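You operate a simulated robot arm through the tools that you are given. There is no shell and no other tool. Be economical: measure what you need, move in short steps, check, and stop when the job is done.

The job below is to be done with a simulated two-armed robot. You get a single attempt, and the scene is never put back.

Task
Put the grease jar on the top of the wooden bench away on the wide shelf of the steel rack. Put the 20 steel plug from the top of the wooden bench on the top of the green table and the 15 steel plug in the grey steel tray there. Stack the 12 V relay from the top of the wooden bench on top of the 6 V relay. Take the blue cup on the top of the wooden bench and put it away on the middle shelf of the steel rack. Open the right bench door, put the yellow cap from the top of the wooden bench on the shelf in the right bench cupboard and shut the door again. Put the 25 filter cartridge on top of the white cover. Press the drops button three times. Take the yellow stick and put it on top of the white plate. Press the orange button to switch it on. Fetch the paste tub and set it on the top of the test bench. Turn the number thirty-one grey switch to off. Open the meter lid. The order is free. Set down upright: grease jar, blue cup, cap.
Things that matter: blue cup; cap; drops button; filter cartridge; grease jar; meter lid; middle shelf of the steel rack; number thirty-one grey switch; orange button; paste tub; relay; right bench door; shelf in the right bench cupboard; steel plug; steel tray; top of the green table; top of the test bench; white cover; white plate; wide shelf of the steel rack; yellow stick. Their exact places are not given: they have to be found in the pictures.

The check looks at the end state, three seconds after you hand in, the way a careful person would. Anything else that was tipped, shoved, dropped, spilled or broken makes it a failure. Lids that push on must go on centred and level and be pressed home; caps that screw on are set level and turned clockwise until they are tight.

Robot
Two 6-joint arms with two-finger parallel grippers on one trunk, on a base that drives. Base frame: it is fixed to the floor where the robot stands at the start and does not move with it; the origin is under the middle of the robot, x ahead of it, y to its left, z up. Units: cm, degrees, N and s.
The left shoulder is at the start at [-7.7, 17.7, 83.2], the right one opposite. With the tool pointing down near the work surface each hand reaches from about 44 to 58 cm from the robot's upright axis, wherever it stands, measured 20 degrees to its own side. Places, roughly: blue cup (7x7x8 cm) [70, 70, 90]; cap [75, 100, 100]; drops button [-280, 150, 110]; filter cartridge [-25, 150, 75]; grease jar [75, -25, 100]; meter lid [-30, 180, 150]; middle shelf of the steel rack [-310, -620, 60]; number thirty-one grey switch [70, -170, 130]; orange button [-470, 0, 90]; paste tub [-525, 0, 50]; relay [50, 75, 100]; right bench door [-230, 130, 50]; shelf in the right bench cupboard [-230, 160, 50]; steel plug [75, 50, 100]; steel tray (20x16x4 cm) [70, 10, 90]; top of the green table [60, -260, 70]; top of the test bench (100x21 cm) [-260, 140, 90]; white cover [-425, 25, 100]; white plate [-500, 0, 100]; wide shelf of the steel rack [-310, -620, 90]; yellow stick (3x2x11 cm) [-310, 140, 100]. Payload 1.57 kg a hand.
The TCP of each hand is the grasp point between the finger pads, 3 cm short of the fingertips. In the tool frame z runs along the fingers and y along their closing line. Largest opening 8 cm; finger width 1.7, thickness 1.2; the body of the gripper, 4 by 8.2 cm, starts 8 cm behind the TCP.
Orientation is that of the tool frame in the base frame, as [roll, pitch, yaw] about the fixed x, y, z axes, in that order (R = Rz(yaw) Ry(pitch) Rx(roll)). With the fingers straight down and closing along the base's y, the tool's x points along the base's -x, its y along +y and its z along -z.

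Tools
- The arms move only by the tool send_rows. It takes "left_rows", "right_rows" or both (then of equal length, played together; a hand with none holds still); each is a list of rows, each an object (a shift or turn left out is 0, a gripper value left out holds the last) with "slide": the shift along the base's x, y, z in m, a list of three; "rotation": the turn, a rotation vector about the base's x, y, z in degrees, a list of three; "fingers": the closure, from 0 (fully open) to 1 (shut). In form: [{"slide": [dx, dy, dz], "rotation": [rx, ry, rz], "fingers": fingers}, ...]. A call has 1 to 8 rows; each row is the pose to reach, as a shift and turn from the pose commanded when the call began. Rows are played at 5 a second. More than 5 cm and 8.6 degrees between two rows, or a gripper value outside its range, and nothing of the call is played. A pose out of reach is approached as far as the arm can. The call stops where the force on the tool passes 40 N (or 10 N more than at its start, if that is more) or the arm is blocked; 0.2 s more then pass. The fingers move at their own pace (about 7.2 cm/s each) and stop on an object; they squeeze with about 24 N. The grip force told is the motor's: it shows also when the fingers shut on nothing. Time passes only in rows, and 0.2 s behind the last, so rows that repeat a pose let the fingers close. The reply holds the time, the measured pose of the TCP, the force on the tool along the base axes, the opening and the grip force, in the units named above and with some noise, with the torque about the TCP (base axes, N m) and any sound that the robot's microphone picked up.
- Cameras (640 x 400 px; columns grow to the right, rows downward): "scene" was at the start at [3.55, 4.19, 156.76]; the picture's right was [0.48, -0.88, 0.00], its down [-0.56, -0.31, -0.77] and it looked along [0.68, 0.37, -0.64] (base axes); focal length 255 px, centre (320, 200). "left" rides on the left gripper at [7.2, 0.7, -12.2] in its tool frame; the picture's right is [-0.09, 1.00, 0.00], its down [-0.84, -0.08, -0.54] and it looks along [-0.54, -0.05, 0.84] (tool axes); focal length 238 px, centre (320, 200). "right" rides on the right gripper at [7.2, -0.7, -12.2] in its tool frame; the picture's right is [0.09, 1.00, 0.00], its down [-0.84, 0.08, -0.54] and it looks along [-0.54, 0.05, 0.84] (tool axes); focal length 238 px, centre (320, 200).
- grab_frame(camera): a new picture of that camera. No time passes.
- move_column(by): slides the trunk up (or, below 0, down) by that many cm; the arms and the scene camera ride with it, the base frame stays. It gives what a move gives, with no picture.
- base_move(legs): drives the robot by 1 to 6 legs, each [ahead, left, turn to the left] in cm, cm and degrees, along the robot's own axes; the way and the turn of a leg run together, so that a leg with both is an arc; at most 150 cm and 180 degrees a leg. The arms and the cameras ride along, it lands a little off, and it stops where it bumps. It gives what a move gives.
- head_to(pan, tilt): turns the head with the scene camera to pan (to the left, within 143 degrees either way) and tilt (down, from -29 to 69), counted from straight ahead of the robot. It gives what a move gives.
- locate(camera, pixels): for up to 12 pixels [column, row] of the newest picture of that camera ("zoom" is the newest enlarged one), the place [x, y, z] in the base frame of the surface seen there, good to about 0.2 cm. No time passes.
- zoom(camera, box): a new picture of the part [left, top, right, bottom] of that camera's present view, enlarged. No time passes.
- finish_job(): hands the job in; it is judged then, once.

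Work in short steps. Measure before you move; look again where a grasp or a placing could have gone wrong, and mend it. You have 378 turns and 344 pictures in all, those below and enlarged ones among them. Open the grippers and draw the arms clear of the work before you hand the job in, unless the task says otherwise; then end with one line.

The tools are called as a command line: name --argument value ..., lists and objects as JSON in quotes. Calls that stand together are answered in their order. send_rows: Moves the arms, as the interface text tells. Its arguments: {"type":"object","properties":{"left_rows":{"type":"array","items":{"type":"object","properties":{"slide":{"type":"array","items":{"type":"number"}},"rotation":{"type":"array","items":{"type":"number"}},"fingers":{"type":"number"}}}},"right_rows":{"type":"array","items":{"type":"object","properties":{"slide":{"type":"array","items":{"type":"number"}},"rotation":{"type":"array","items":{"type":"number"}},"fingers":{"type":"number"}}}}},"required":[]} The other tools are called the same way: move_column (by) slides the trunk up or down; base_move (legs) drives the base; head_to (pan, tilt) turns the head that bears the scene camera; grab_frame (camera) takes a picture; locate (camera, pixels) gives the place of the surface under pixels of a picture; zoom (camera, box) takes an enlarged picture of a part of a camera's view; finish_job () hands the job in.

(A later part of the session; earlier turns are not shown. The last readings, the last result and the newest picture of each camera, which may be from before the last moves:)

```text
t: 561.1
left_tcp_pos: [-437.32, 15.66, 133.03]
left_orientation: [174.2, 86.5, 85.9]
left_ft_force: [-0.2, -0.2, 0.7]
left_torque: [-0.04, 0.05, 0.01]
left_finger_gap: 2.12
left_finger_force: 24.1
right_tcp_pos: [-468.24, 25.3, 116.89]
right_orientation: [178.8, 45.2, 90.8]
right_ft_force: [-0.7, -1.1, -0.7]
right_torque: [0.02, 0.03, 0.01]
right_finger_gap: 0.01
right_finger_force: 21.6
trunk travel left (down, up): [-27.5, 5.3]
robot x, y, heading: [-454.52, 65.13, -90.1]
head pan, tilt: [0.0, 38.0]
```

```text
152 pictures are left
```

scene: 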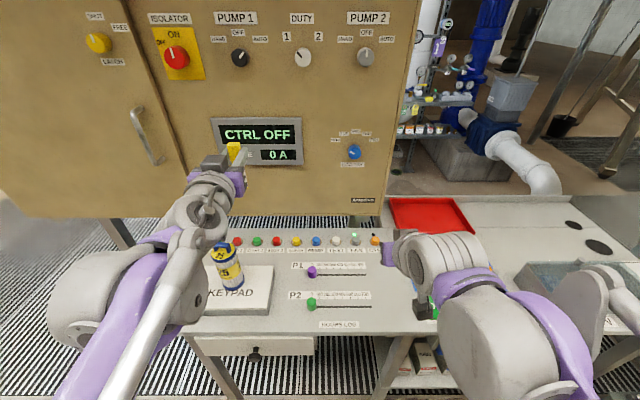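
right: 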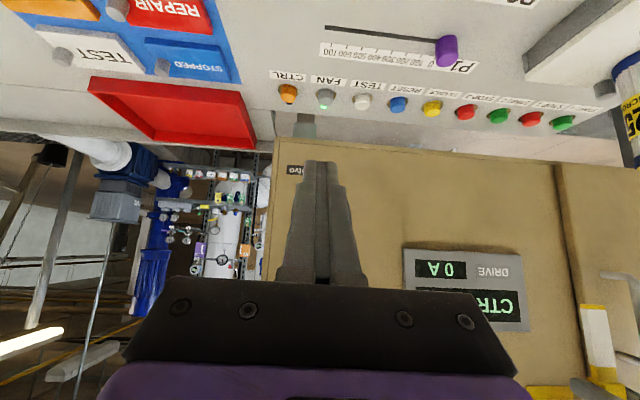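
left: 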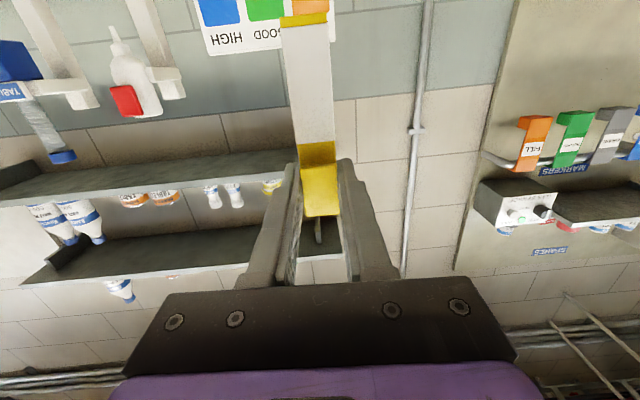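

I bring the closed right fingertips to ~3 cm above the orange button.

send_rows --right_rows '[{"slide": [-0.01, -0.04, -0.02]}, {"slide": [-0.02, -0.08, -0.04]}, {"slide": [-0.03, -0.12, -0.06]}, {"slide": [-0.042, -0.16, -0.08]}, {"slide": [-0.042, -0.2, -0.1]}, {"slide": [-0.042, -0.221, -0.13]}, {"slide": [-0.042, -0.221, -0.165]}]'

grab_frame --camera "right"

zoom --camera "scene" --box '[320, 210, 420, 270]'

```text
t: 562.7
left_tcp_pos: [-437.26, 15.57, 133.02]
left_orientation: [174.2, 86.5, 85.9]
left_ft_force: [1.1, 0.0, 0.2]
left_torque: [-0.01, -0.01, 0.01]
left_finger_gap: 2.06
left_finger_force: 23.6
right_tcp_pos: [-472.54, 3.02, 100.37]
right_orientation: [178.8, 45.3, 91.0]
right_ft_force: [0.0, -0.7, 0.7]
right_torque: [0.04, -0.02, -0.03]
right_finger_gap: 0.0
right_finger_force: 20.7
trunk travel left (down, up): [-27.5, 5.3]
robot x, y, heading: [-453.82, 64.98, -90.4]
head pan, tilt: [0.0, 38.0]
```

```text
151 pictures are left
```

right: 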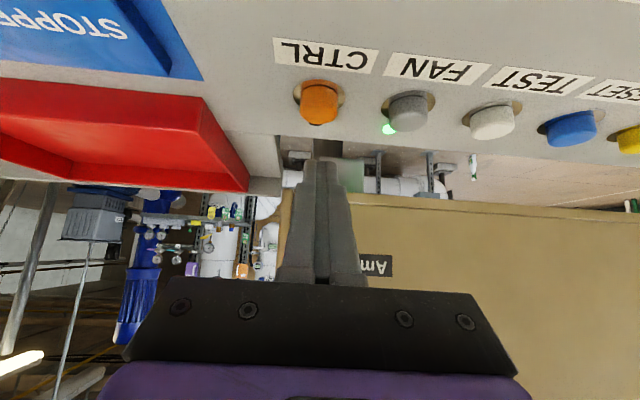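

```text
6.40 times, centred on (370, 240) of scene
```

zoom: 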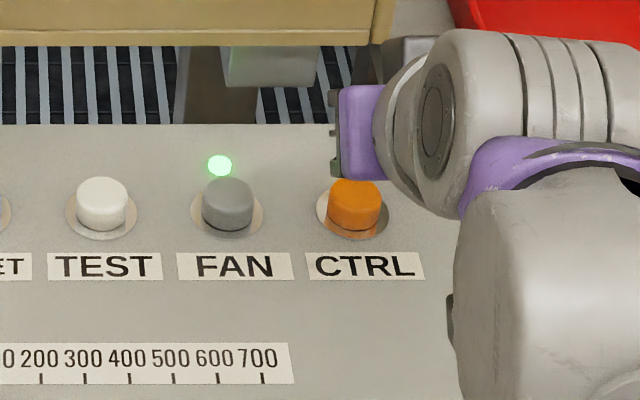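

I verify the button's place from the right camera before pressing.

locate --camera "right" --pixels '[[318, 105], [320, 118], [318, 92], [335, 100], [303, 100]]'

```text
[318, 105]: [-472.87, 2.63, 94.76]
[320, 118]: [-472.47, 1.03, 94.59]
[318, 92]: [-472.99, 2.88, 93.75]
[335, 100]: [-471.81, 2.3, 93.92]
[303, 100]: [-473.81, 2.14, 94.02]
```

Good. I press down in small steps until a click.

send_rows --right_rows '[{"slide": [0, 0.002, -0.02]}, {"slide": [0, 0.002, -0.03]}, {"slide": [0, 0.002, -0.033]}, {"slide": [0, 0.002, -0.036]}]'

zoom --camera "scene" --box '[200, 100, 420, 270]'

```text
t: 563.7
left_tcp_pos: [-437.26, 15.7, 133.05]
left_orientation: [174.1, 86.5, 86.0]
left_ft_force: [-0.2, 0.1, -0.2]
left_torque: [0.0, 0.04, -0.04]
left_finger_gap: 2.08
left_finger_force: 23.4
right_tcp_pos: [-472.6, 3.39, 96.69]
right_orientation: [178.8, 45.2, 90.9]
right_ft_force: [-1.1, 0.2, 2.5]
right_torque: [-0.06, 0.03, -0.02]
right_finger_gap: 0.03
right_finger_force: 21.4
trunk travel left (down, up): [-27.5, 5.3]
robot x, y, heading: [-454.14, 64.52, -90.3]
head pan, tilt: [0.0, 38.0]
heard: click
```

```text
2.35 times, centred on (310, 185) of scene
```

zoom: 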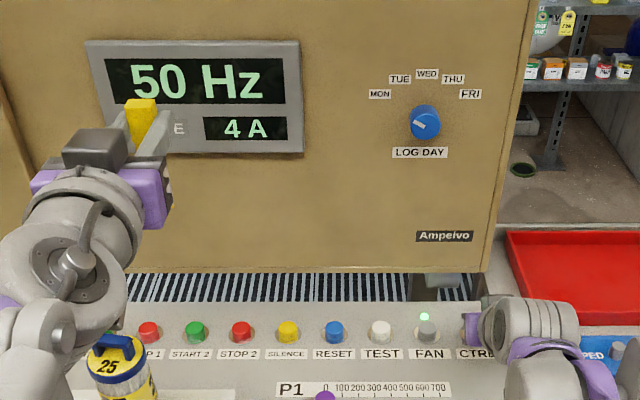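

Clicked: the display changed from CTRL OFF to 50 Hz. I lift the hand off and confirm the lamp.

send_rows --right_rows '[{"slide": [0, 0.005, 0.03]}, {"slide": [0, 0.03, 0.06]}, {"slide": [0, 0.07, 0.09]}, {"slide": [0, 0.11, 0.12]}, {"slide": [0, 0.15, 0.15]}, {"slide": [0, 0.19, 0.17]}]'

grab_frame --camera "scene"

zoom --camera "scene" --box '[340, 200, 640, 360]'

```text
t: 565.1
left_tcp_pos: [-437.35, 15.74, 133.07]
left_orientation: [174.3, 86.6, 85.9]
left_ft_force: [0.1, 0.5, -0.3]
left_torque: [0.01, -0.01, 0.01]
left_finger_gap: 2.06
left_finger_force: 23.9
right_tcp_pos: [-472.38, 22.58, 113.61]
right_orientation: [178.9, 45.2, 90.9]
right_ft_force: [0.2, -0.6, 0.6]
right_torque: [0.0, -0.02, -0.03]
right_finger_gap: 0.0
right_finger_force: 21.1
trunk travel left (down, up): [-27.5, 5.3]
robot x, y, heading: [-454.3, 64.88, -90.1]
head pan, tilt: [0.0, 38.0]
```

```text
148 pictures are left
```

scene: 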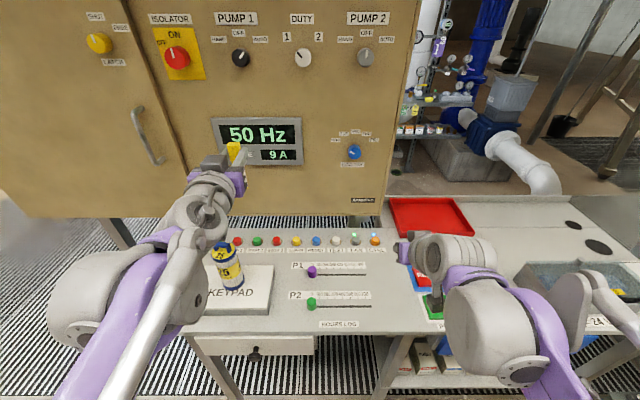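

```text
2.13 times, centred on (490, 280) of scene
```

zoom: 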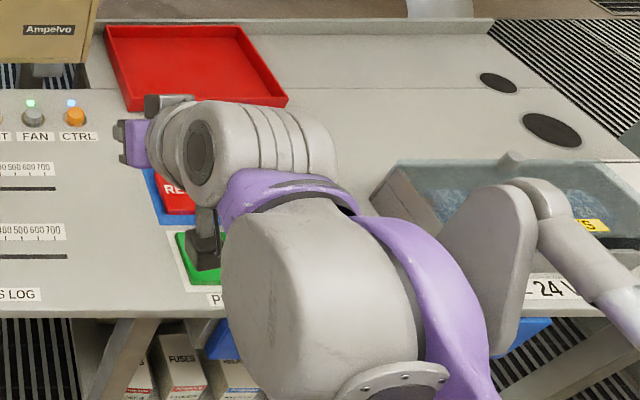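

CTRL's lamp is lit. Next I back off 20 and go right 35 to view the plates and the lower shelf.

base_move --legs '[[-25, 0, 0], [0, -25, 0]]'

head_to --pan -28 --tilt 38

grab_frame --camera "scene"

grab_frame --camera "right"

```text
t: 569.4
left_tcp_pos: [-462.14, 41.06, 133.02]
left_orientation: [174.2, 86.5, 85.8]
left_ft_force: [-0.5, -0.3, -0.7]
left_torque: [-0.03, -0.02, -0.02]
left_finger_gap: 2.09
left_finger_force: 24.1
right_tcp_pos: [-497.11, 47.93, 113.53]
right_orientation: [178.8, 45.3, 90.8]
right_ft_force: [-0.4, -0.6, 0.3]
right_torque: [-0.01, -0.01, 0.02]
right_finger_gap: 0.01
right_finger_force: 21.3
trunk travel left (down, up): [-27.5, 5.3]
robot x, y, heading: [-478.72, 90.33, -90.1]
head pan, tilt: [0.0, 38.0]
```

```text
t: 570.3
left_tcp_pos: [-462.26, 41.0, 133.08]
left_orientation: [174.2, 86.6, 85.8]
left_ft_force: [-0.3, 0.5, 0.0]
left_torque: [0.01, 0.01, 0.0]
left_finger_gap: 2.03
left_finger_force: 24.0
right_tcp_pos: [-497.07, 47.81, 113.54]
right_orientation: [178.8, 45.3, 90.7]
right_ft_force: [0.3, -0.2, -0.1]
right_torque: [0.02, 0.01, -0.02]
right_finger_gap: 0.01
right_finger_force: 21.6
trunk travel left (down, up): [-27.5, 5.3]
robot x, y, heading: [-478.75, 90.18, -90.7]
head pan, tilt: [-28.0, 38.0]
```

```text
146 pictures are left
```

scene: 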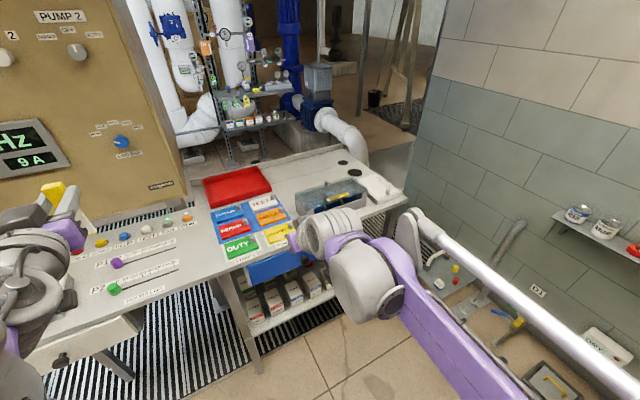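

```text
145 pictures are left
```

right: 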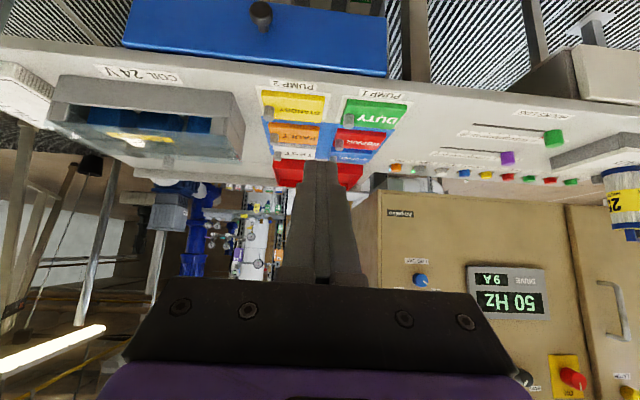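

zoom --camera "scene" --box '[190, 150, 330, 270]'

locate --camera "zoom" --pixels '[[320, 245], [290, 225], [375, 235], [320, 205], [230, 290], [350, 290], [230, 130], [280, 225], [365, 205], [420, 300], [185, 250], [330, 240]]'

```text
3.33 times, centred on (260, 210) of scene
```

zoom: 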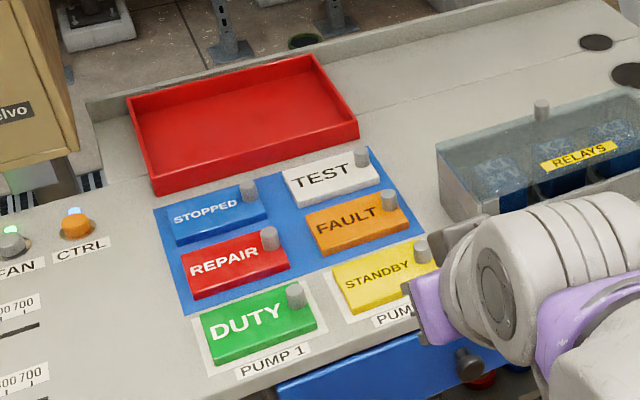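

```text
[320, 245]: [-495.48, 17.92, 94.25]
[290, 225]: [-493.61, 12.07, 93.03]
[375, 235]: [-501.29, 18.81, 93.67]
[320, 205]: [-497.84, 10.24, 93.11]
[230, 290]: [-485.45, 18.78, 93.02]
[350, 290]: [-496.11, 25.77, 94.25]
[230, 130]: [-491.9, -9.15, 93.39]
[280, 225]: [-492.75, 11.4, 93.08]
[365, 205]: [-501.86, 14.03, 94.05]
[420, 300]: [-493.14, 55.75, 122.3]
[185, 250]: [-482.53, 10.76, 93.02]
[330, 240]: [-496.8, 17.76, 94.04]
```

The white plate is the "TEST" tile at zoom (330,178) with a grey peg. I measure it.

locate --camera "zoom" --pixels '[[290, 178], [370, 165], [305, 200], [375, 185], [330, 178], [335, 160], [362, 150], [362, 163], [300, 205], [345, 200]]'

```text
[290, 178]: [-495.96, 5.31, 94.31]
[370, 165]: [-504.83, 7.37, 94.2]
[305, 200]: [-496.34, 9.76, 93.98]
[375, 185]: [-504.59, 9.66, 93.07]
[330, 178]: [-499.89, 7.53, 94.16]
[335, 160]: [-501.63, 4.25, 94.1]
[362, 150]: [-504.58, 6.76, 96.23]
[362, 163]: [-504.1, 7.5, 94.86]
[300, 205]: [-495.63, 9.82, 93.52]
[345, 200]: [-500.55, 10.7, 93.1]
```

The TEST tile spans x −505…−495.6, y 4…9.6, top 94.2, peg at (−504.2, 6.7). I'll lay the stick along y beside the peg. First I turn the left hand to point down (stick then horizontal).

send_rows --left_rows '[{"rotation": [8, 0, 0]}, {"rotation": [16, 0, 0]}, {"rotation": [24, 0, 0]}, {"rotation": [32, 0, 0]}, {"rotation": [40, 0, 0]}, {"slide": [0, 0.01, 0], "rotation": [48, 0, 0]}, {"slide": [0, 0.02, 0], "rotation": [56, 0, 0]}, {"slide": [0, 0.03, 0], "rotation": [64, 0, 0]}]'

send_rows --left_rows '[{"rotation": [8, 0, 0]}, {"rotation": [16, 0, 0]}, {"rotation": [22.5, 0, 0]}, {"rotation": [22.5, 0, 0]}]' --right_rows '[{"slide": [0, 0, 0.03]}, {"slide": [0, 0, 0.06]}, {"slide": [0, 0, 0.08]}, {"slide": [0, 0, 0.08]}]'

grab_frame --camera "left"

```text
t: 572.1
left_tcp_pos: [-462.17, 43.72, 133.04]
left_orientation: [178.2, 22.2, 89.7]
left_ft_force: [-0.4, -0.5, -0.8]
left_torque: [-0.01, 0.01, 0.02]
left_finger_gap: 2.08
left_finger_force: 24.1
left hand out of reach, approached as far as the arm can: row 1, 2
right_tcp_pos: [-497.1, 47.73, 113.56]
right_orientation: [178.8, 45.1, 90.7]
right_ft_force: [0.4, 0.3, 0.3]
right_torque: [0.0, -0.02, 0.0]
right_finger_gap: 0.01
right_finger_force: 21.0
trunk travel left (down, up): [-27.5, 5.3]
robot x, y, heading: [-478.85, 90.22, -90.6]
head pan, tilt: [-28.0, 38.0]
```

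```text
t: 573.1
left_tcp_pos: [-461.93, 46.6, 129.14]
left_orientation: [178.4, -0.2, 89.7]
left_ft_force: [0.0, 0.3, -0.8]
left_torque: [0.02, 0.03, 0.02]
left_finger_gap: 2.1
left_finger_force: 24.3
left hand out of reach, approached as far as the arm can: row 1, 2, 3, 4
right_tcp_pos: [-497.25, 47.71, 121.6]
right_orientation: [178.8, 45.2, 90.8]
right_ft_force: [-0.6, -0.8, -0.9]
right_torque: [0.0, 0.0, 0.01]
right_finger_gap: 0.04
right_finger_force: 21.3
trunk travel left (down, up): [-27.5, 5.3]
robot x, y, heading: [-478.86, 90.4, -90.5]
head pan, tilt: [-28.0, 38.0]
```

```text
143 pictures are left
```

left: 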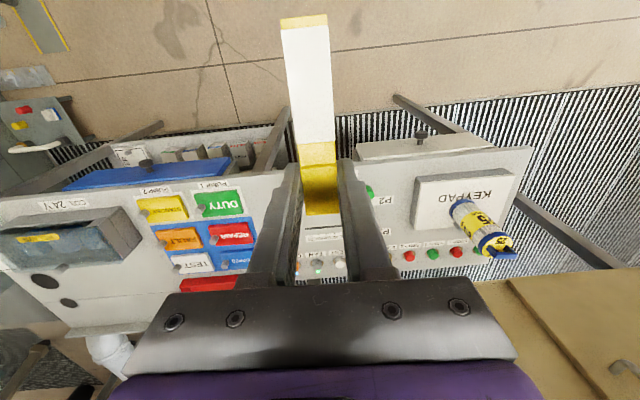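

The stick lies horizontal in the hand. I lower it to z≈117, then drive right 29 and ahead 29.

send_rows --left_rows '[{"slide": [0, 0, -0.05]}, {"slide": [0, 0, -0.09]}, {"slide": [0, 0, -0.13]}, {"slide": [0, 0, -0.16]}, {"slide": [0, 0, -0.16]}]'

base_move --legs '[[0, -29, 0.5], [28, 0, 0]]'

head_to --pan 10 --tilt 50

grab_frame --camera "left"

grab_frame --camera "scene"

```text
t: 574.3
left_tcp_pos: [-462.24, 46.87, 112.76]
left_orientation: [178.3, 0.0, 89.7]
left_ft_force: [-0.4, -0.1, -0.3]
left_torque: [0.0, -0.01, 0.0]
left_finger_gap: 2.08
left_finger_force: 23.5
right_tcp_pos: [-497.24, 47.88, 121.61]
right_orientation: [178.9, 45.2, 90.8]
right_ft_force: [-0.1, 0.3, -0.2]
right_torque: [0.01, 0.0, -0.02]
right_finger_gap: 0.0
right_finger_force: 21.2
trunk travel left (down, up): [-27.5, 5.3]
robot x, y, heading: [-478.8, 90.11, -90.3]
head pan, tilt: [-28.0, 38.0]
```

```text
t: 578.9
left_tcp_pos: [-490.65, 20.3, 112.88]
left_orientation: [178.4, 0.1, 89.8]
left_ft_force: [0.4, 0.2, -0.1]
left_torque: [0.02, 0.02, 0.01]
left_finger_gap: 2.09
left_finger_force: 24.4
right_tcp_pos: [-525.55, 21.1, 121.49]
right_orientation: [178.8, 45.2, 90.9]
right_ft_force: [0.4, 0.2, 0.3]
right_torque: [-0.02, -0.03, 0.0]
right_finger_gap: 0.0
right_finger_force: 22.0
trunk travel left (down, up): [-27.5, 5.3]
robot x, y, heading: [-507.16, 63.71, -90.3]
head pan, tilt: [-28.0, 38.0]
```

```text
t: 579.9
left_tcp_pos: [-490.75, 20.23, 112.84]
left_orientation: [178.3, 0.0, 89.9]
left_ft_force: [0.6, 0.3, -0.7]
left_torque: [0.02, 0.02, 0.01]
left_finger_gap: 2.08
left_finger_force: 24.1
right_tcp_pos: [-525.65, 21.04, 121.5]
right_orientation: [178.8, 45.2, 90.9]
right_ft_force: [0.8, 0.1, -0.1]
right_torque: [0.02, 0.02, 0.0]
right_finger_gap: 0.02
right_finger_force: 21.5
trunk travel left (down, up): [-27.5, 5.3]
robot x, y, heading: [-507.35, 63.21, -90.0]
head pan, tilt: [10.0, 50.0]
```

```text
142 pictures are left
```

left: 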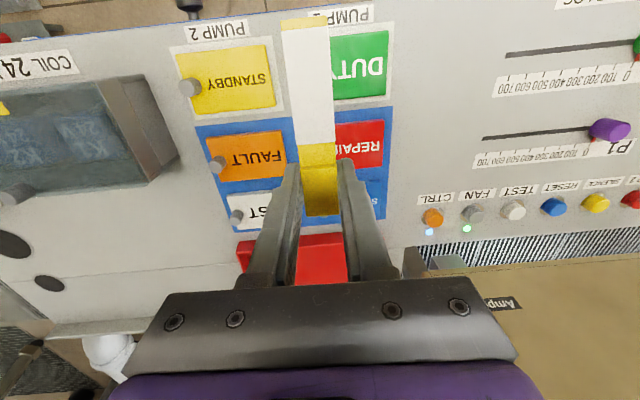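

```text
141 pictures are left
```

scene: 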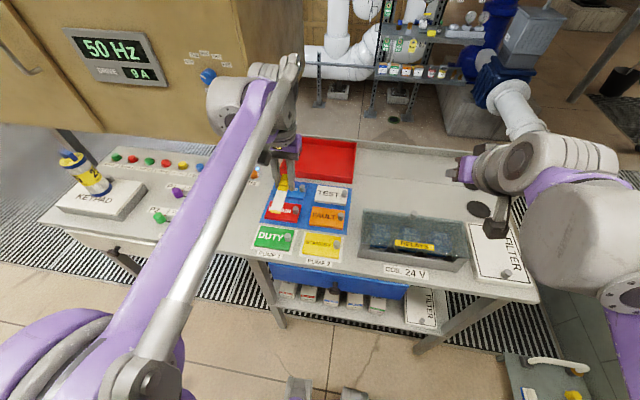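

Good view. I zoom on the tiles and measure TEST, FAULT and the red tray edge.

zoom --camera "scene" --box '[290, 130, 370, 240]'

locate --camera "zoom" --pixels '[[305, 205], [305, 255], [395, 215], [385, 262], [345, 230], [393, 238], [375, 262], [285, 290], [345, 290], [345, 185], [345, 165], [345, 275]]'

```text
3.64 times, centred on (330, 185) of scene
```

zoom: 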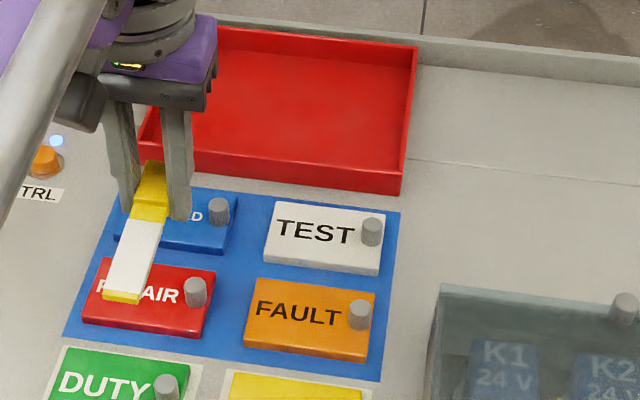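

```text
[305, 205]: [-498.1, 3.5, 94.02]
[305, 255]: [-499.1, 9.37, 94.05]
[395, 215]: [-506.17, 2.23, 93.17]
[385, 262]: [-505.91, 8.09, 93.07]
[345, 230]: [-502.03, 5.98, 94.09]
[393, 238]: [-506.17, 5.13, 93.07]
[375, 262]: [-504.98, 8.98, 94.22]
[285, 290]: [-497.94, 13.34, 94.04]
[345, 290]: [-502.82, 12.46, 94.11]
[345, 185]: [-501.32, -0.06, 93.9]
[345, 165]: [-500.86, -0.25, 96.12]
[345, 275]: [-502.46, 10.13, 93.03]
```

I move to (−499.3, 2.7) at z 101.

send_rows --left_rows '[{"slide": [-0.02, -0.035, -0.01]}, {"slide": [-0.04, -0.07, -0.02]}, {"slide": [-0.06, -0.105, -0.04]}, {"slide": [-0.086, -0.14, -0.06]}, {"slide": [-0.086, -0.175, -0.09]}, {"slide": [-0.086, -0.175, -0.118]}, {"slide": [-0.086, -0.175, -0.118]}]'

grab_frame --camera "left"

zoom --camera "scene" --box '[270, 110, 390, 250]'

```text
t: 581.5
left_tcp_pos: [-498.96, 2.42, 101.21]
left_orientation: [178.5, 0.0, 89.7]
left_ft_force: [0.5, 0.6, -1.2]
left_torque: [-0.01, 0.0, 0.0]
left_finger_gap: 2.07
left_finger_force: 23.8
right_tcp_pos: [-525.72, 20.98, 121.54]
right_orientation: [178.6, 45.3, 90.9]
right_ft_force: [0.6, -0.2, 0.0]
right_torque: [-0.01, -0.04, 0.01]
right_finger_gap: 0.0
right_finger_force: 20.6
trunk travel left (down, up): [-27.5, 5.3]
robot x, y, heading: [-507.04, 63.78, -90.4]
head pan, tilt: [10.0, 50.0]
```

```text
139 pictures are left
```

left: 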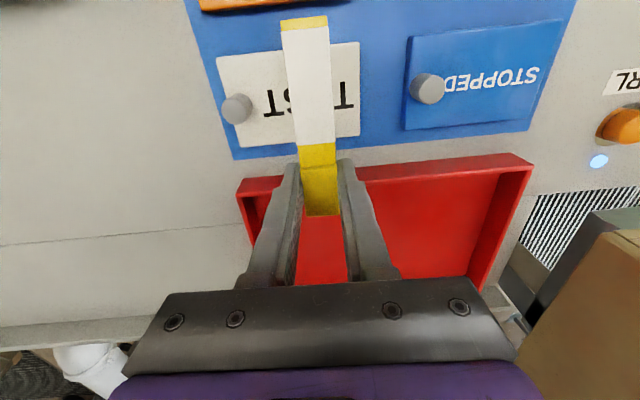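

```text
2.86 times, centred on (330, 180) of scene
```

zoom: 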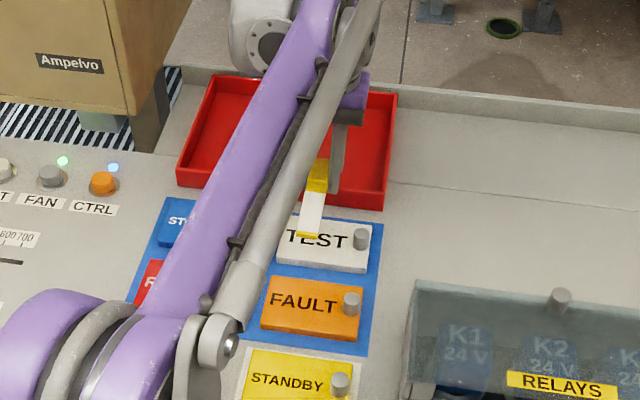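

I measure the stick's ends against the tile in the left view.

locate --camera "left" --pixels '[[305, 22], [310, 100], [320, 205], [255, 90], [240, 60], [350, 60], [350, 130], [235, 110], [305, 160], [400, 170], [245, 190], [225, 145]]'

```text
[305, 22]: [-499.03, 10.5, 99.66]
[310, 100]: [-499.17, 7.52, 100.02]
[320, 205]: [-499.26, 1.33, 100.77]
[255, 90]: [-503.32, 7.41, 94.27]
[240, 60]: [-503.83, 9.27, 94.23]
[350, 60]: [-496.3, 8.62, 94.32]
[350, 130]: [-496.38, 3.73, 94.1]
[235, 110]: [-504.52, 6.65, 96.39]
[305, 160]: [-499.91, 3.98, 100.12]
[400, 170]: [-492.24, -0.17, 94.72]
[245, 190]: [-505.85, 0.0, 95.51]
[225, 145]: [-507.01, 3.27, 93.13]
```

Stick spans y 0.9…11 over the tile (3.4…9.5), clear of the peg. I lower 4.5 cm and creep to contact.

send_rows --left_rows '[{"slide": [0, 0, -0.025]}, {"slide": [0, 0, -0.042]}, {"slide": [0, 0, -0.046]}, {"slide": [0, 0, -0.049]}, {"slide": [0, 0, -0.051]}, {"slide": [0, 0, -0.053]}]'

grab_frame --camera "left"

```text
t: 582.2
left_tcp_pos: [-499.25, 2.63, 97.18]
left_orientation: [178.4, 0.5, 89.8]
left_ft_force: [-0.3, -2.5, 23.4]
left_torque: [0.08, 0.38, 0.09]
left_finger_gap: 2.09
left_finger_force: 23.8
right_tcp_pos: [-525.76, 21.21, 121.63]
right_orientation: [178.8, 45.3, 90.9]
right_ft_force: [-0.6, -0.6, 0.2]
right_torque: [0.01, -0.01, -0.01]
right_finger_gap: 0.0
right_finger_force: 21.4
trunk travel left (down, up): [-27.5, 5.3]
robot x, y, heading: [-507.18, 63.34, -90.0]
head pan, tilt: [10.0, 50.0]
stopped in row 3 (left hand): the force on the tool passed its limit at 48 N (the readings are from after the stop); the commanded pose is now the measured one
```

```text
137 pictures are left
```

left: 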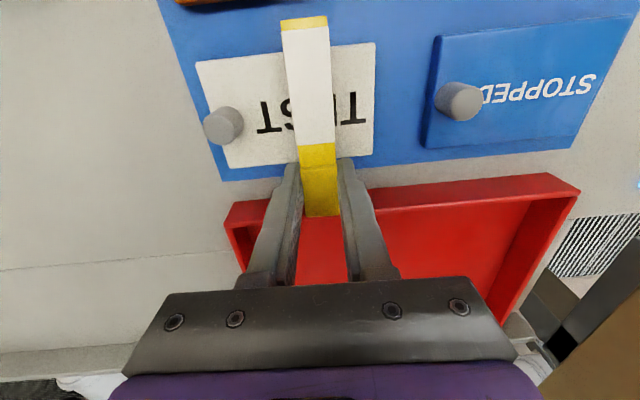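

Fingertips touch the tile (z 94.2); the stick is within ~0.5 cm of it. I relieve, open gently and rise.

send_rows --left_rows '[{"slide": [0, 0, 0.0005]}, {"slide": [0, 0, 0.0005], "fingers": 0.65}, {"slide": [0, 0, 0.0005], "fingers": 0.55}, {"slide": [0, 0, 0.0005], "fingers": 0.5}, {"slide": [0, 0, 0.03]}, {"slide": [0, 0, 0.07]}, {"slide": [0, 0, 0.11]}]'

grab_frame --camera "left"

```text
t: 583.8
left_tcp_pos: [-499.43, 2.63, 107.88]
left_orientation: [178.4, 0.2, 89.8]
left_ft_force: [0.6, -0.9, -0.2]
left_torque: [-0.02, -0.01, -0.02]
left_finger_gap: 4.02
left_finger_force: 0.1
right_tcp_pos: [-525.81, 20.95, 121.45]
right_orientation: [178.8, 45.2, 90.8]
right_ft_force: [-1.0, -1.0, -0.2]
right_torque: [0.01, 0.04, -0.01]
right_finger_gap: 0.0
right_finger_force: 21.1
trunk travel left (down, up): [-27.5, 5.3]
robot x, y, heading: [-507.36, 63.37, -90.2]
head pan, tilt: [10.0, 50.0]
```

```text
136 pictures are left
```

left: 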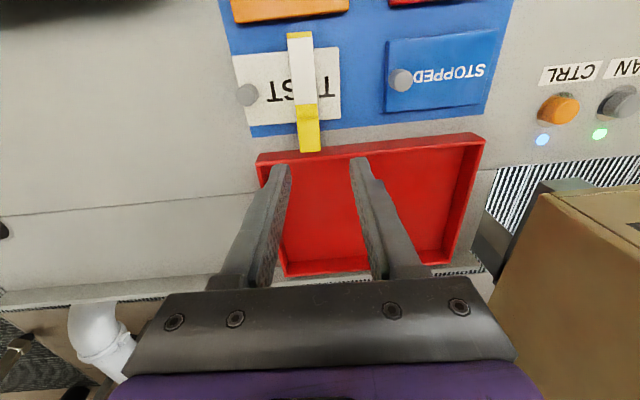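

The stick lies on the white plate. I zoom to check it is not touching the tray and rests flat.

zoom --camera "left" --box '[220, 0, 420, 180]'

locate --camera "zoom" --pixels '[[285, 325], [285, 280], [270, 180], [258, 85], [255, 75], [290, 345], [330, 200], [310, 270]]'

```text
2.22 times, centred on (320, 90) of left
```

zoom: 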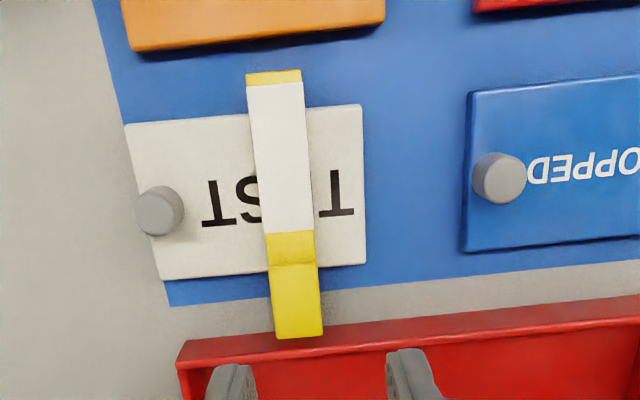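

```text
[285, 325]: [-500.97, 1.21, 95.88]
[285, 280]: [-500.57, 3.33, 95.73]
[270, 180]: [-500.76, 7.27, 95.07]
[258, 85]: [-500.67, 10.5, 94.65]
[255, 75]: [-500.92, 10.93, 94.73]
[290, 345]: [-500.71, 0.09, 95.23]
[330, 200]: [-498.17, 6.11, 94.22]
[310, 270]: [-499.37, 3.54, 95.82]
```

It rests across the plate, clear of the tray and peg. Next the paste tub, under this table: I raise the hand, back off 35 and look at the lower shelf.

send_rows --left_rows '[{"slide": [0, 0.04, 0.03]}, {"slide": [0.01, 0.08, 0.06]}, {"slide": [0.02, 0.12, 0.08]}, {"slide": [0.03, 0.16, 0.09]}]'

base_move --legs '[[-40, 0, 0], [0, -15, 0]]'

move_column --by -25

head_to --pan 0 --tilt 35

grab_frame --camera "scene"

```text
refused: row 2 steps farther than a row can; nothing moved
```

```text
t: 587.9
left_tcp_pos: [-514.06, 43.38, 107.86]
left_orientation: [178.4, 0.3, 89.5]
left_ft_force: [-0.3, -0.2, 0.3]
left_torque: [0.01, 0.02, 0.01]
left_finger_gap: 4.0
left_finger_force: 0.1
right_tcp_pos: [-540.44, 61.92, 121.5]
right_orientation: [178.8, 45.2, 90.6]
right_ft_force: [-0.6, -0.1, 0.3]
right_torque: [-0.01, 0.02, 0.01]
right_finger_gap: 0.0
right_finger_force: 21.7
trunk travel left (down, up): [-27.5, 5.3]
robot x, y, heading: [-521.8, 103.86, -90.4]
head pan, tilt: [10.0, 50.0]
```

```text
t: 590.5
left_tcp_pos: [-514.2, 42.82, 76.36]
left_orientation: [178.4, -5.0, 89.6]
left_ft_force: [0.2, 0.3, 0.0]
left_torque: [-0.02, 0.0, 0.02]
left_finger_gap: 4.0
left_finger_force: 0.1
right_tcp_pos: [-540.36, 61.89, 96.44]
right_orientation: [178.8, 45.2, 90.5]
right_ft_force: [0.2, -0.2, 0.2]
right_torque: [0.0, -0.02, 0.04]
right_finger_gap: 0.0
right_finger_force: 21.6
trunk travel left (down, up): [-2.5, 30.3]
robot x, y, heading: [-521.59, 104.2, -90.4]
head pan, tilt: [10.0, 50.0]
```

```text
t: 591.2
left_tcp_pos: [-514.26, 42.78, 76.28]
left_orientation: [178.4, -5.0, 89.5]
left_ft_force: [0.2, -0.1, -0.4]
left_torque: [0.0, 0.05, 0.0]
left_finger_gap: 3.98
left_finger_force: 0.1
right_tcp_pos: [-540.29, 61.9, 96.5]
right_orientation: [178.8, 45.2, 90.5]
right_ft_force: [-0.1, -0.3, 0.4]
right_torque: [-0.02, 0.0, 0.0]
right_finger_gap: 0.01
right_finger_force: 21.0
trunk travel left (down, up): [-2.5, 30.3]
robot x, y, heading: [-521.88, 103.98, -90.6]
head pan, tilt: [0.0, 35.0]
```

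```text
134 pictures are left
```

scene: 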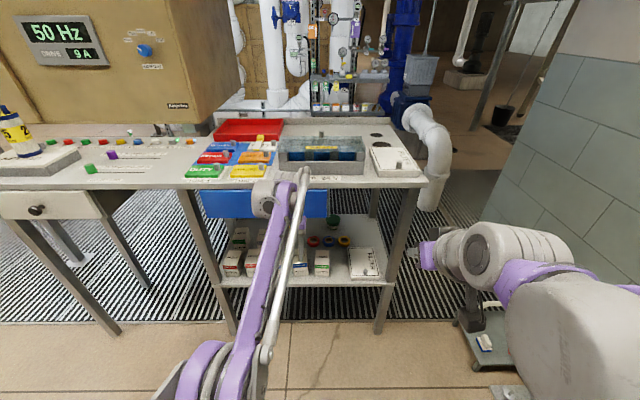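

I move the left hand aside (+x 20) to unblock the view, and zoom on the lower shelf.

send_rows --left_rows '[{"slide": [0.04, 0.01, 0.01]}, {"slide": [0.08, 0.02, 0.02]}, {"slide": [0.12, 0.02, 0.03]}, {"slide": [0.16, 0.02, 0.03]}, {"slide": [0.2, 0.02, 0.03]}]'

zoom --camera "scene" --box '[200, 170, 420, 310]'

```text
t: 592.4
left_tcp_pos: [-493.92, 44.66, 79.18]
left_orientation: [178.4, -5.0, 89.5]
left_ft_force: [0.1, -0.5, -0.3]
left_torque: [-0.01, 0.02, -0.01]
left_finger_gap: 4.0
left_finger_force: 0.1
right_tcp_pos: [-540.28, 61.81, 96.53]
right_orientation: [178.8, 45.2, 90.5]
right_ft_force: [0.2, -0.4, 0.5]
right_torque: [-0.04, 0.01, 0.01]
right_finger_gap: 0.01
right_finger_force: 21.2
trunk travel left (down, up): [-2.5, 30.3]
robot x, y, heading: [-521.95, 104.17, -90.3]
head pan, tilt: [0.0, 35.0]
```

```text
2.86 times, centred on (310, 240) of scene
```

zoom: 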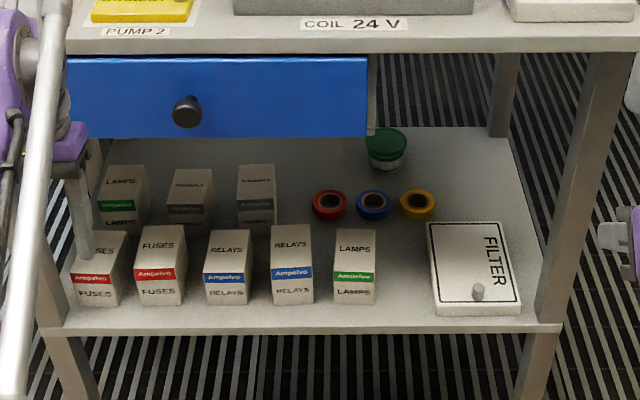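

A green-lidded tub stands at the back of the lower shelf (386,147). I zoom in and measure it and its surroundings.

locate --camera "zoom" --pixels '[[386, 135], [366, 140], [406, 140], [386, 165], [330, 205], [373, 203], [417, 203], [475, 260], [350, 265], [450, 330], [365, 100], [430, 150]]'

zoom --camera "scene" --box '[300, 200, 380, 260]'

```text
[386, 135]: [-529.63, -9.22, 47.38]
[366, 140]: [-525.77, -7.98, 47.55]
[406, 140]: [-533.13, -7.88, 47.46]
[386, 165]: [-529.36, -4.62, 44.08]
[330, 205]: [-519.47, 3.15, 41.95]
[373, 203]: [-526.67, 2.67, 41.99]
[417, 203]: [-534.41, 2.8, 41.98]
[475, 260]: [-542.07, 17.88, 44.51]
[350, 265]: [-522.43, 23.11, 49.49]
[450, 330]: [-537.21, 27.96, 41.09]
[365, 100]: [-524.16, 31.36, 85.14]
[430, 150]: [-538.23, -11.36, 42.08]
```

```text
6.67 times, centred on (340, 230) of scene
```

zoom: 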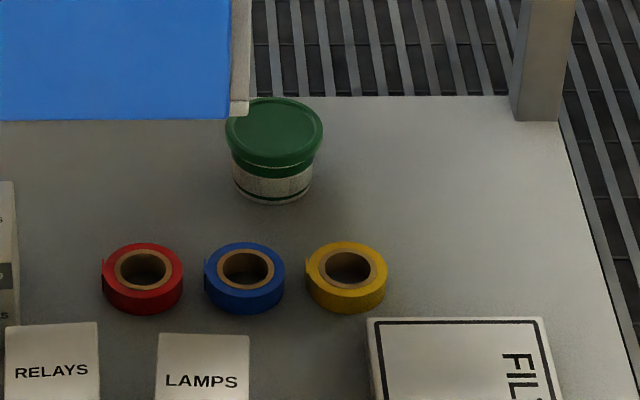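

Tub: axis (−529.5, −8.5), lid ~7.4 cm wide, top z 47.5, shelf z 42. I measure the front-right leg, drawer end, tapes and table underside to plan the reach.

locate --camera "scene" --pixels '[[400, 230], [392, 260], [411, 215], [326, 205], [327, 190], [415, 185], [315, 236], [328, 237], [345, 237], [470, 250], [480, 345], [330, 300]]'

zoom --camera "scene" --box '[300, 160, 440, 300]'

```text
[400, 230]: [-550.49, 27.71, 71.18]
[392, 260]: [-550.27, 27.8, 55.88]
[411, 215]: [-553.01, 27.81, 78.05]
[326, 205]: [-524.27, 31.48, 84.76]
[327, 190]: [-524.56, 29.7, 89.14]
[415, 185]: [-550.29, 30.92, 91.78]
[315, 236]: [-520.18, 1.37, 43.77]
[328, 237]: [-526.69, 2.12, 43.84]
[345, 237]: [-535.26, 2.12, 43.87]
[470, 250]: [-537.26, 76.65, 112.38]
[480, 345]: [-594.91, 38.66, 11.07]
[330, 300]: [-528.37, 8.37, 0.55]
```

```text
2.86 times, centred on (370, 230) of scene
```

zoom: 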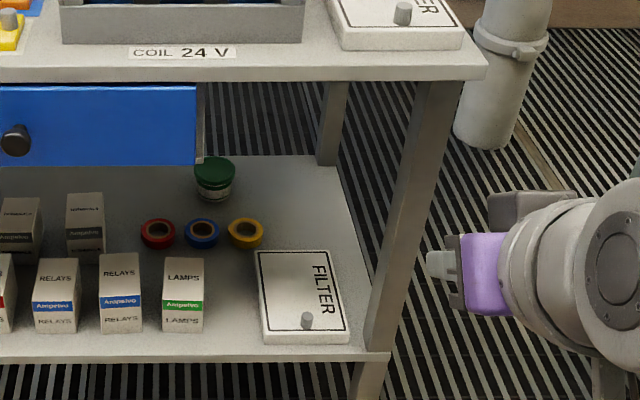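

Opening: x −550…−524, z 42…89; tapes are only 43.9 high. I tilt the left hand to ~50°, open it and lower it, drop the trunk, then drive right 27 and ahead 30.

send_rows --left_rows '[{"slide": [0, 0, -0.02], "rotation": [-8, 0, 0], "fingers": 0}, {"slide": [0, 0, -0.04], "rotation": [-16, 0, 0]}, {"slide": [0, 0, -0.06], "rotation": [-24, 0, 0]}, {"slide": [0, 0, -0.08], "rotation": [-32, 0, 0]}, {"slide": [0, 0, -0.1], "rotation": [-40, 0, 0]}, {"slide": [0, 0, -0.12], "rotation": [-48, 0, 0]}, {"slide": [0, 0, -0.14], "rotation": [-55, 0, 0]}, {"slide": [0, 0, -0.16], "rotation": [-55, 0, 0]}]'

move_column --by -2.5

base_move --legs '[[0, -29, 0]]'

grab_frame --camera "left"

grab_frame --camera "scene"

```text
t: 594.2
left_tcp_pos: [-493.92, 45.07, 63.37]
left_orientation: [177.8, 50.1, 89.4]
left_ft_force: [0.3, 0.3, -0.1]
left_torque: [-0.01, 0.0, 0.0]
left_finger_gap: 8.0
left_finger_force: 0.0
right_tcp_pos: [-540.31, 61.76, 96.51]
right_orientation: [178.9, 45.2, 90.6]
right_ft_force: [-0.3, 0.2, -0.4]
right_torque: [0.01, 0.02, 0.01]
right_finger_gap: 0.0
right_finger_force: 22.0
trunk travel left (down, up): [-2.5, 30.3]
robot x, y, heading: [-521.83, 103.84, -90.5]
head pan, tilt: [0.0, 35.0]
```

```text
t: 595.0
left_tcp_pos: [-494.08, 44.93, 60.86]
left_orientation: [177.9, 50.0, 89.4]
left_ft_force: [0.1, 0.2, -0.5]
left_torque: [-0.05, -0.04, 0.0]
left_finger_gap: 8.01
left_finger_force: 0.1
right_tcp_pos: [-540.26, 61.93, 93.94]
right_orientation: [178.8, 45.1, 90.5]
right_ft_force: [-0.3, 0.3, 0.0]
right_torque: [-0.04, -0.06, 0.0]
right_finger_gap: 0.02
right_finger_force: 21.5
trunk travel left (down, up): [0.0, 32.8]
robot x, y, heading: [-521.51, 104.09, -90.4]
head pan, tilt: [0.0, 35.0]
```

```text
t: 598.1
left_tcp_pos: [-523.38, 45.01, 60.89]
left_orientation: [177.8, 49.9, 88.9]
left_ft_force: [-0.1, -0.5, -0.1]
left_torque: [0.01, -0.01, 0.03]
left_finger_gap: 7.99
left_finger_force: 0.0
right_tcp_pos: [-569.47, 62.52, 94.03]
right_orientation: [178.7, 45.2, 90.0]
right_ft_force: [-0.1, 0.2, -0.9]
right_torque: [-0.02, -0.01, -0.03]
right_finger_gap: 0.0
right_finger_force: 21.6
trunk travel left (down, up): [0.0, 32.8]
robot x, y, heading: [-550.5, 104.56, -91.1]
head pan, tilt: [0.0, 35.0]
```

```text
130 pictures are left
```

left: 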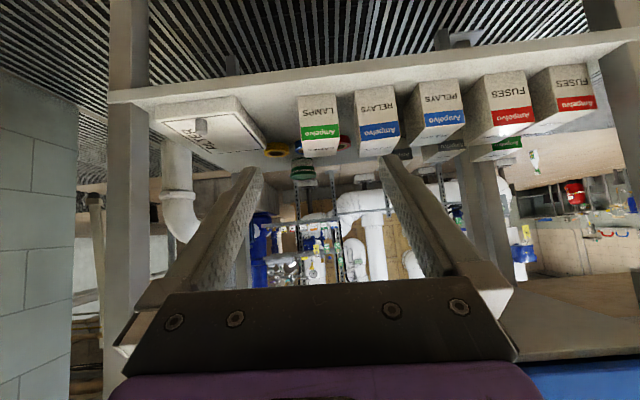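

```text
129 pictures are left
```

scene: 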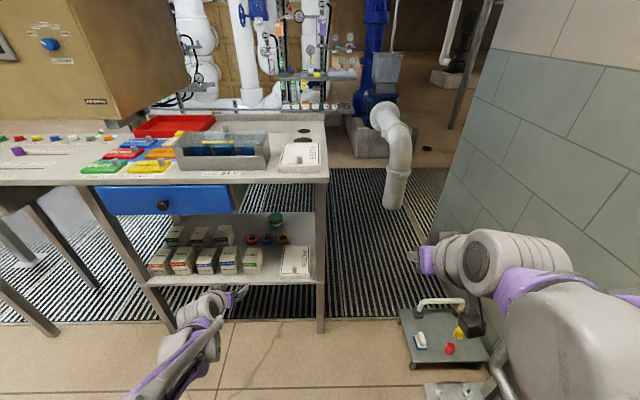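

I check the little stand on the floor at (410,345) against my drive path.

locate --camera "scene" --pixels '[[402, 330], [412, 365], [440, 308], [430, 395], [455, 390], [400, 312], [470, 365]]'

```text
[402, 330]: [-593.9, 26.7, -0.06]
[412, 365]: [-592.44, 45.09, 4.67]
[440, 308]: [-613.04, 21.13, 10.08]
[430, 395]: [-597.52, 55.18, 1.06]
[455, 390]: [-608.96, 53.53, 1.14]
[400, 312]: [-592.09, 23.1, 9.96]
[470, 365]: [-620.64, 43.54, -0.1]
```

The stand is clear. I shift the left hand to x≈−530.5 and drive ahead 34.

send_rows --left_rows '[{"slide": [-0.035, 0, 0]}, {"slide": [-0.07, 0, 0]}]'

base_move --legs '[[34, 0, 0.5]]'

grab_frame --camera "left"

grab_frame --camera "scene"

```text
t: 598.7
left_tcp_pos: [-530.7, 45.12, 60.8]
left_orientation: [177.7, 50.0, 88.8]
left_ft_force: [0.1, 0.8, -0.3]
left_torque: [-0.05, -0.04, -0.01]
left_finger_gap: 7.99
left_finger_force: 0.0
right_tcp_pos: [-569.39, 62.38, 94.12]
right_orientation: [178.7, 45.2, 90.1]
right_ft_force: [-0.1, -0.1, -0.4]
right_torque: [0.03, -0.01, 0.01]
right_finger_gap: 0.0
right_finger_force: 21.8
trunk travel left (down, up): [0.0, 32.8]
robot x, y, heading: [-550.64, 104.55, -91.2]
head pan, tilt: [0.0, 35.0]
```

```text
t: 600.9
left_tcp_pos: [-531.51, 10.78, 60.78]
left_orientation: [177.9, 49.9, 88.6]
left_ft_force: [-0.4, 0.0, 0.3]
left_torque: [0.01, -0.01, 0.02]
left_finger_gap: 7.98
left_finger_force: 0.1
right_tcp_pos: [-570.31, 28.24, 94.06]
right_orientation: [178.8, 45.3, 89.8]
right_ft_force: [0.3, -0.2, 0.4]
right_torque: [0.0, 0.02, 0.02]
right_finger_gap: 0.02
right_finger_force: 21.1
trunk travel left (down, up): [0.0, 32.8]
robot x, y, heading: [-551.35, 70.25, -90.8]
head pan, tilt: [0.0, 35.0]
```

```text
128 pictures are left
```

left: 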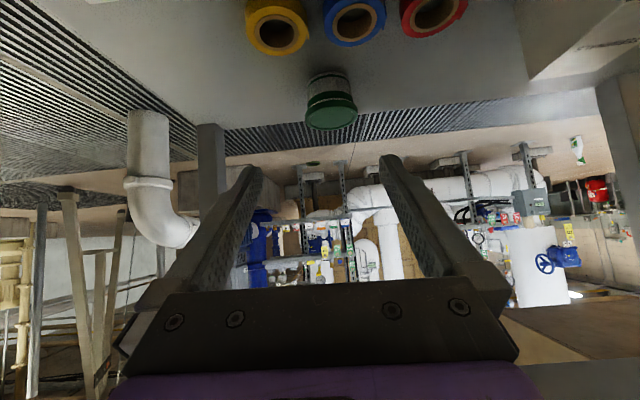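

```text
127 pictures are left
```

scene: 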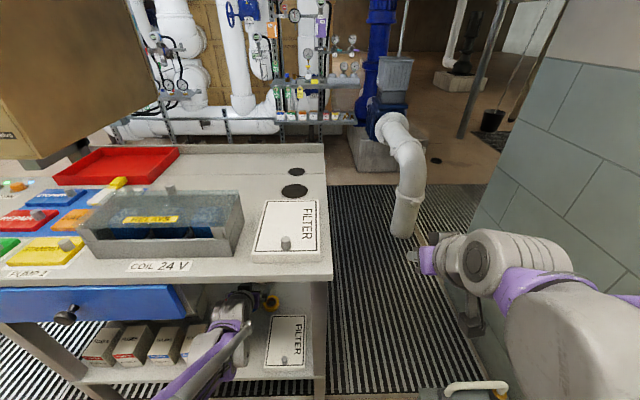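

The tub is at (332,108) in the left view. I measure it from here.

zoom --camera "left" --box '[270, 50, 390, 150]'

locate --camera "zoom" --pixels '[[205, 240], [445, 230], [325, 230], [325, 290], [230, 130], [415, 125], [325, 130], [325, 190], [325, 100], [215, 275]]'

```text
4.00 times, centred on (330, 100) of left
```

zoom: 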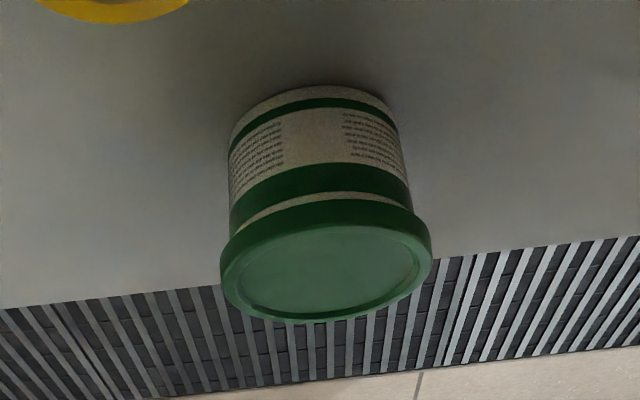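

```text
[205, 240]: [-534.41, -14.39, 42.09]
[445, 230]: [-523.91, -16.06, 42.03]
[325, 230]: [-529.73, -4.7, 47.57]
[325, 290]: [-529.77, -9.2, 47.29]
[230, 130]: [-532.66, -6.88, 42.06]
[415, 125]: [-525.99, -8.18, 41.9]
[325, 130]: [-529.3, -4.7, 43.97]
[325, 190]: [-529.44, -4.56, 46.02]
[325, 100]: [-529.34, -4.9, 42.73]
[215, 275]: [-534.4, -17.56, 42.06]
```

Tub axis ≈ (−529.6, −8.2), lid 7.4 wide, body 6.5. I go to a point 14 cm short along the hand's line and check alignment.

send_rows --left_rows '[{"slide": [0.01, -0.035, -0.025]}, {"slide": [0.019, -0.071, -0.055]}, {"slide": [0.019, -0.071, -0.055]}]'

grab_frame --camera "left"

zoom --camera "left" --box '[250, 60, 410, 180]'

```text
t: 601.7
left_tcp_pos: [-529.88, 3.85, 55.32]
left_orientation: [177.7, 50.0, 88.6]
left_ft_force: [0.1, 0.3, 0.3]
left_torque: [-0.02, -0.03, 0.01]
left_finger_gap: 7.99
left_finger_force: 0.0
right_tcp_pos: [-570.38, 28.14, 93.95]
right_orientation: [178.8, 45.3, 89.8]
right_ft_force: [0.2, -0.1, -0.1]
right_torque: [-0.02, -0.01, -0.03]
right_finger_gap: 0.0
right_finger_force: 21.1
trunk travel left (down, up): [0.0, 32.8]
robot x, y, heading: [-551.39, 69.7, -91.5]
head pan, tilt: [0.0, 35.0]
```

```text
125 pictures are left
```

left: 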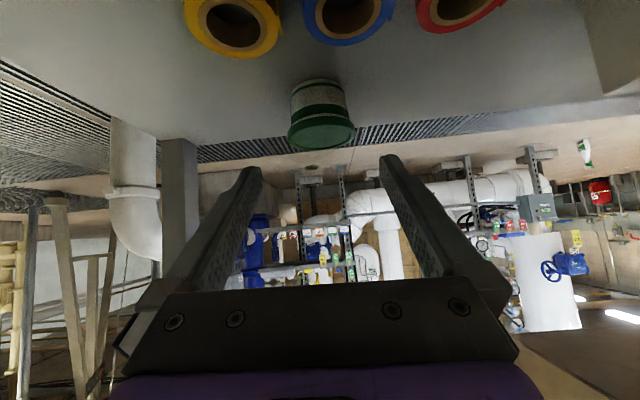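

```text
3.33 times, centred on (330, 120) of left
```

zoom: 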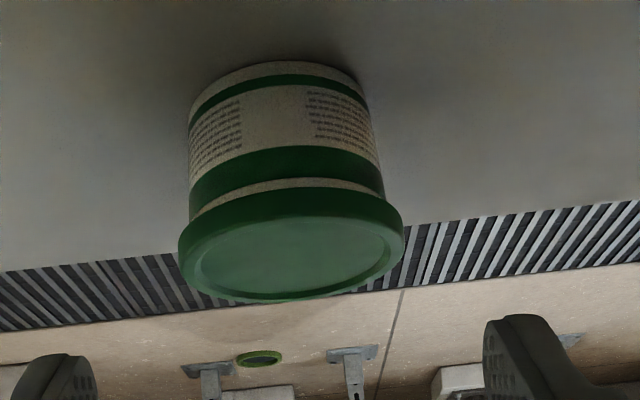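

The tub lies on the tool axis (px 321). I advance along the axis in small steps.

send_rows --left_rows '[{"slide": [-0.0006, -0.027, -0.0225]}, {"slide": [-0.0012, -0.054, -0.045]}, {"slide": [-0.0019, -0.08, -0.0675]}, {"slide": [-0.0025, -0.107, -0.09]}, {"slide": [-0.0025, -0.107, -0.09]}]'

grab_frame --camera "left"

```text
t: 602.9
left_tcp_pos: [-530.01, -6.84, 46.1]
left_orientation: [177.8, 50.0, 88.6]
left_ft_force: [0.3, 0.1, 0.6]
left_torque: [0.01, -0.04, -0.02]
left_finger_gap: 8.02
left_finger_force: 0.1
right_tcp_pos: [-570.34, 28.15, 93.99]
right_orientation: [178.8, 45.3, 89.8]
right_ft_force: [-0.4, -0.1, 0.4]
right_torque: [0.03, -0.01, -0.04]
right_finger_gap: 0.0
right_finger_force: 21.5
trunk travel left (down, up): [0.0, 32.8]
robot x, y, heading: [-551.42, 69.93, -91.3]
head pan, tilt: [0.0, 35.0]
```

```text
123 pictures are left
```

left: 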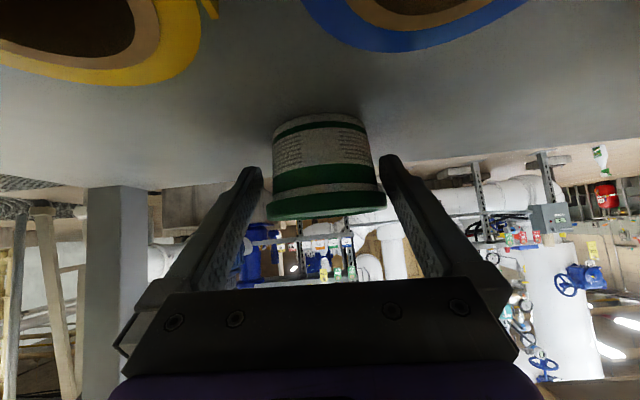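

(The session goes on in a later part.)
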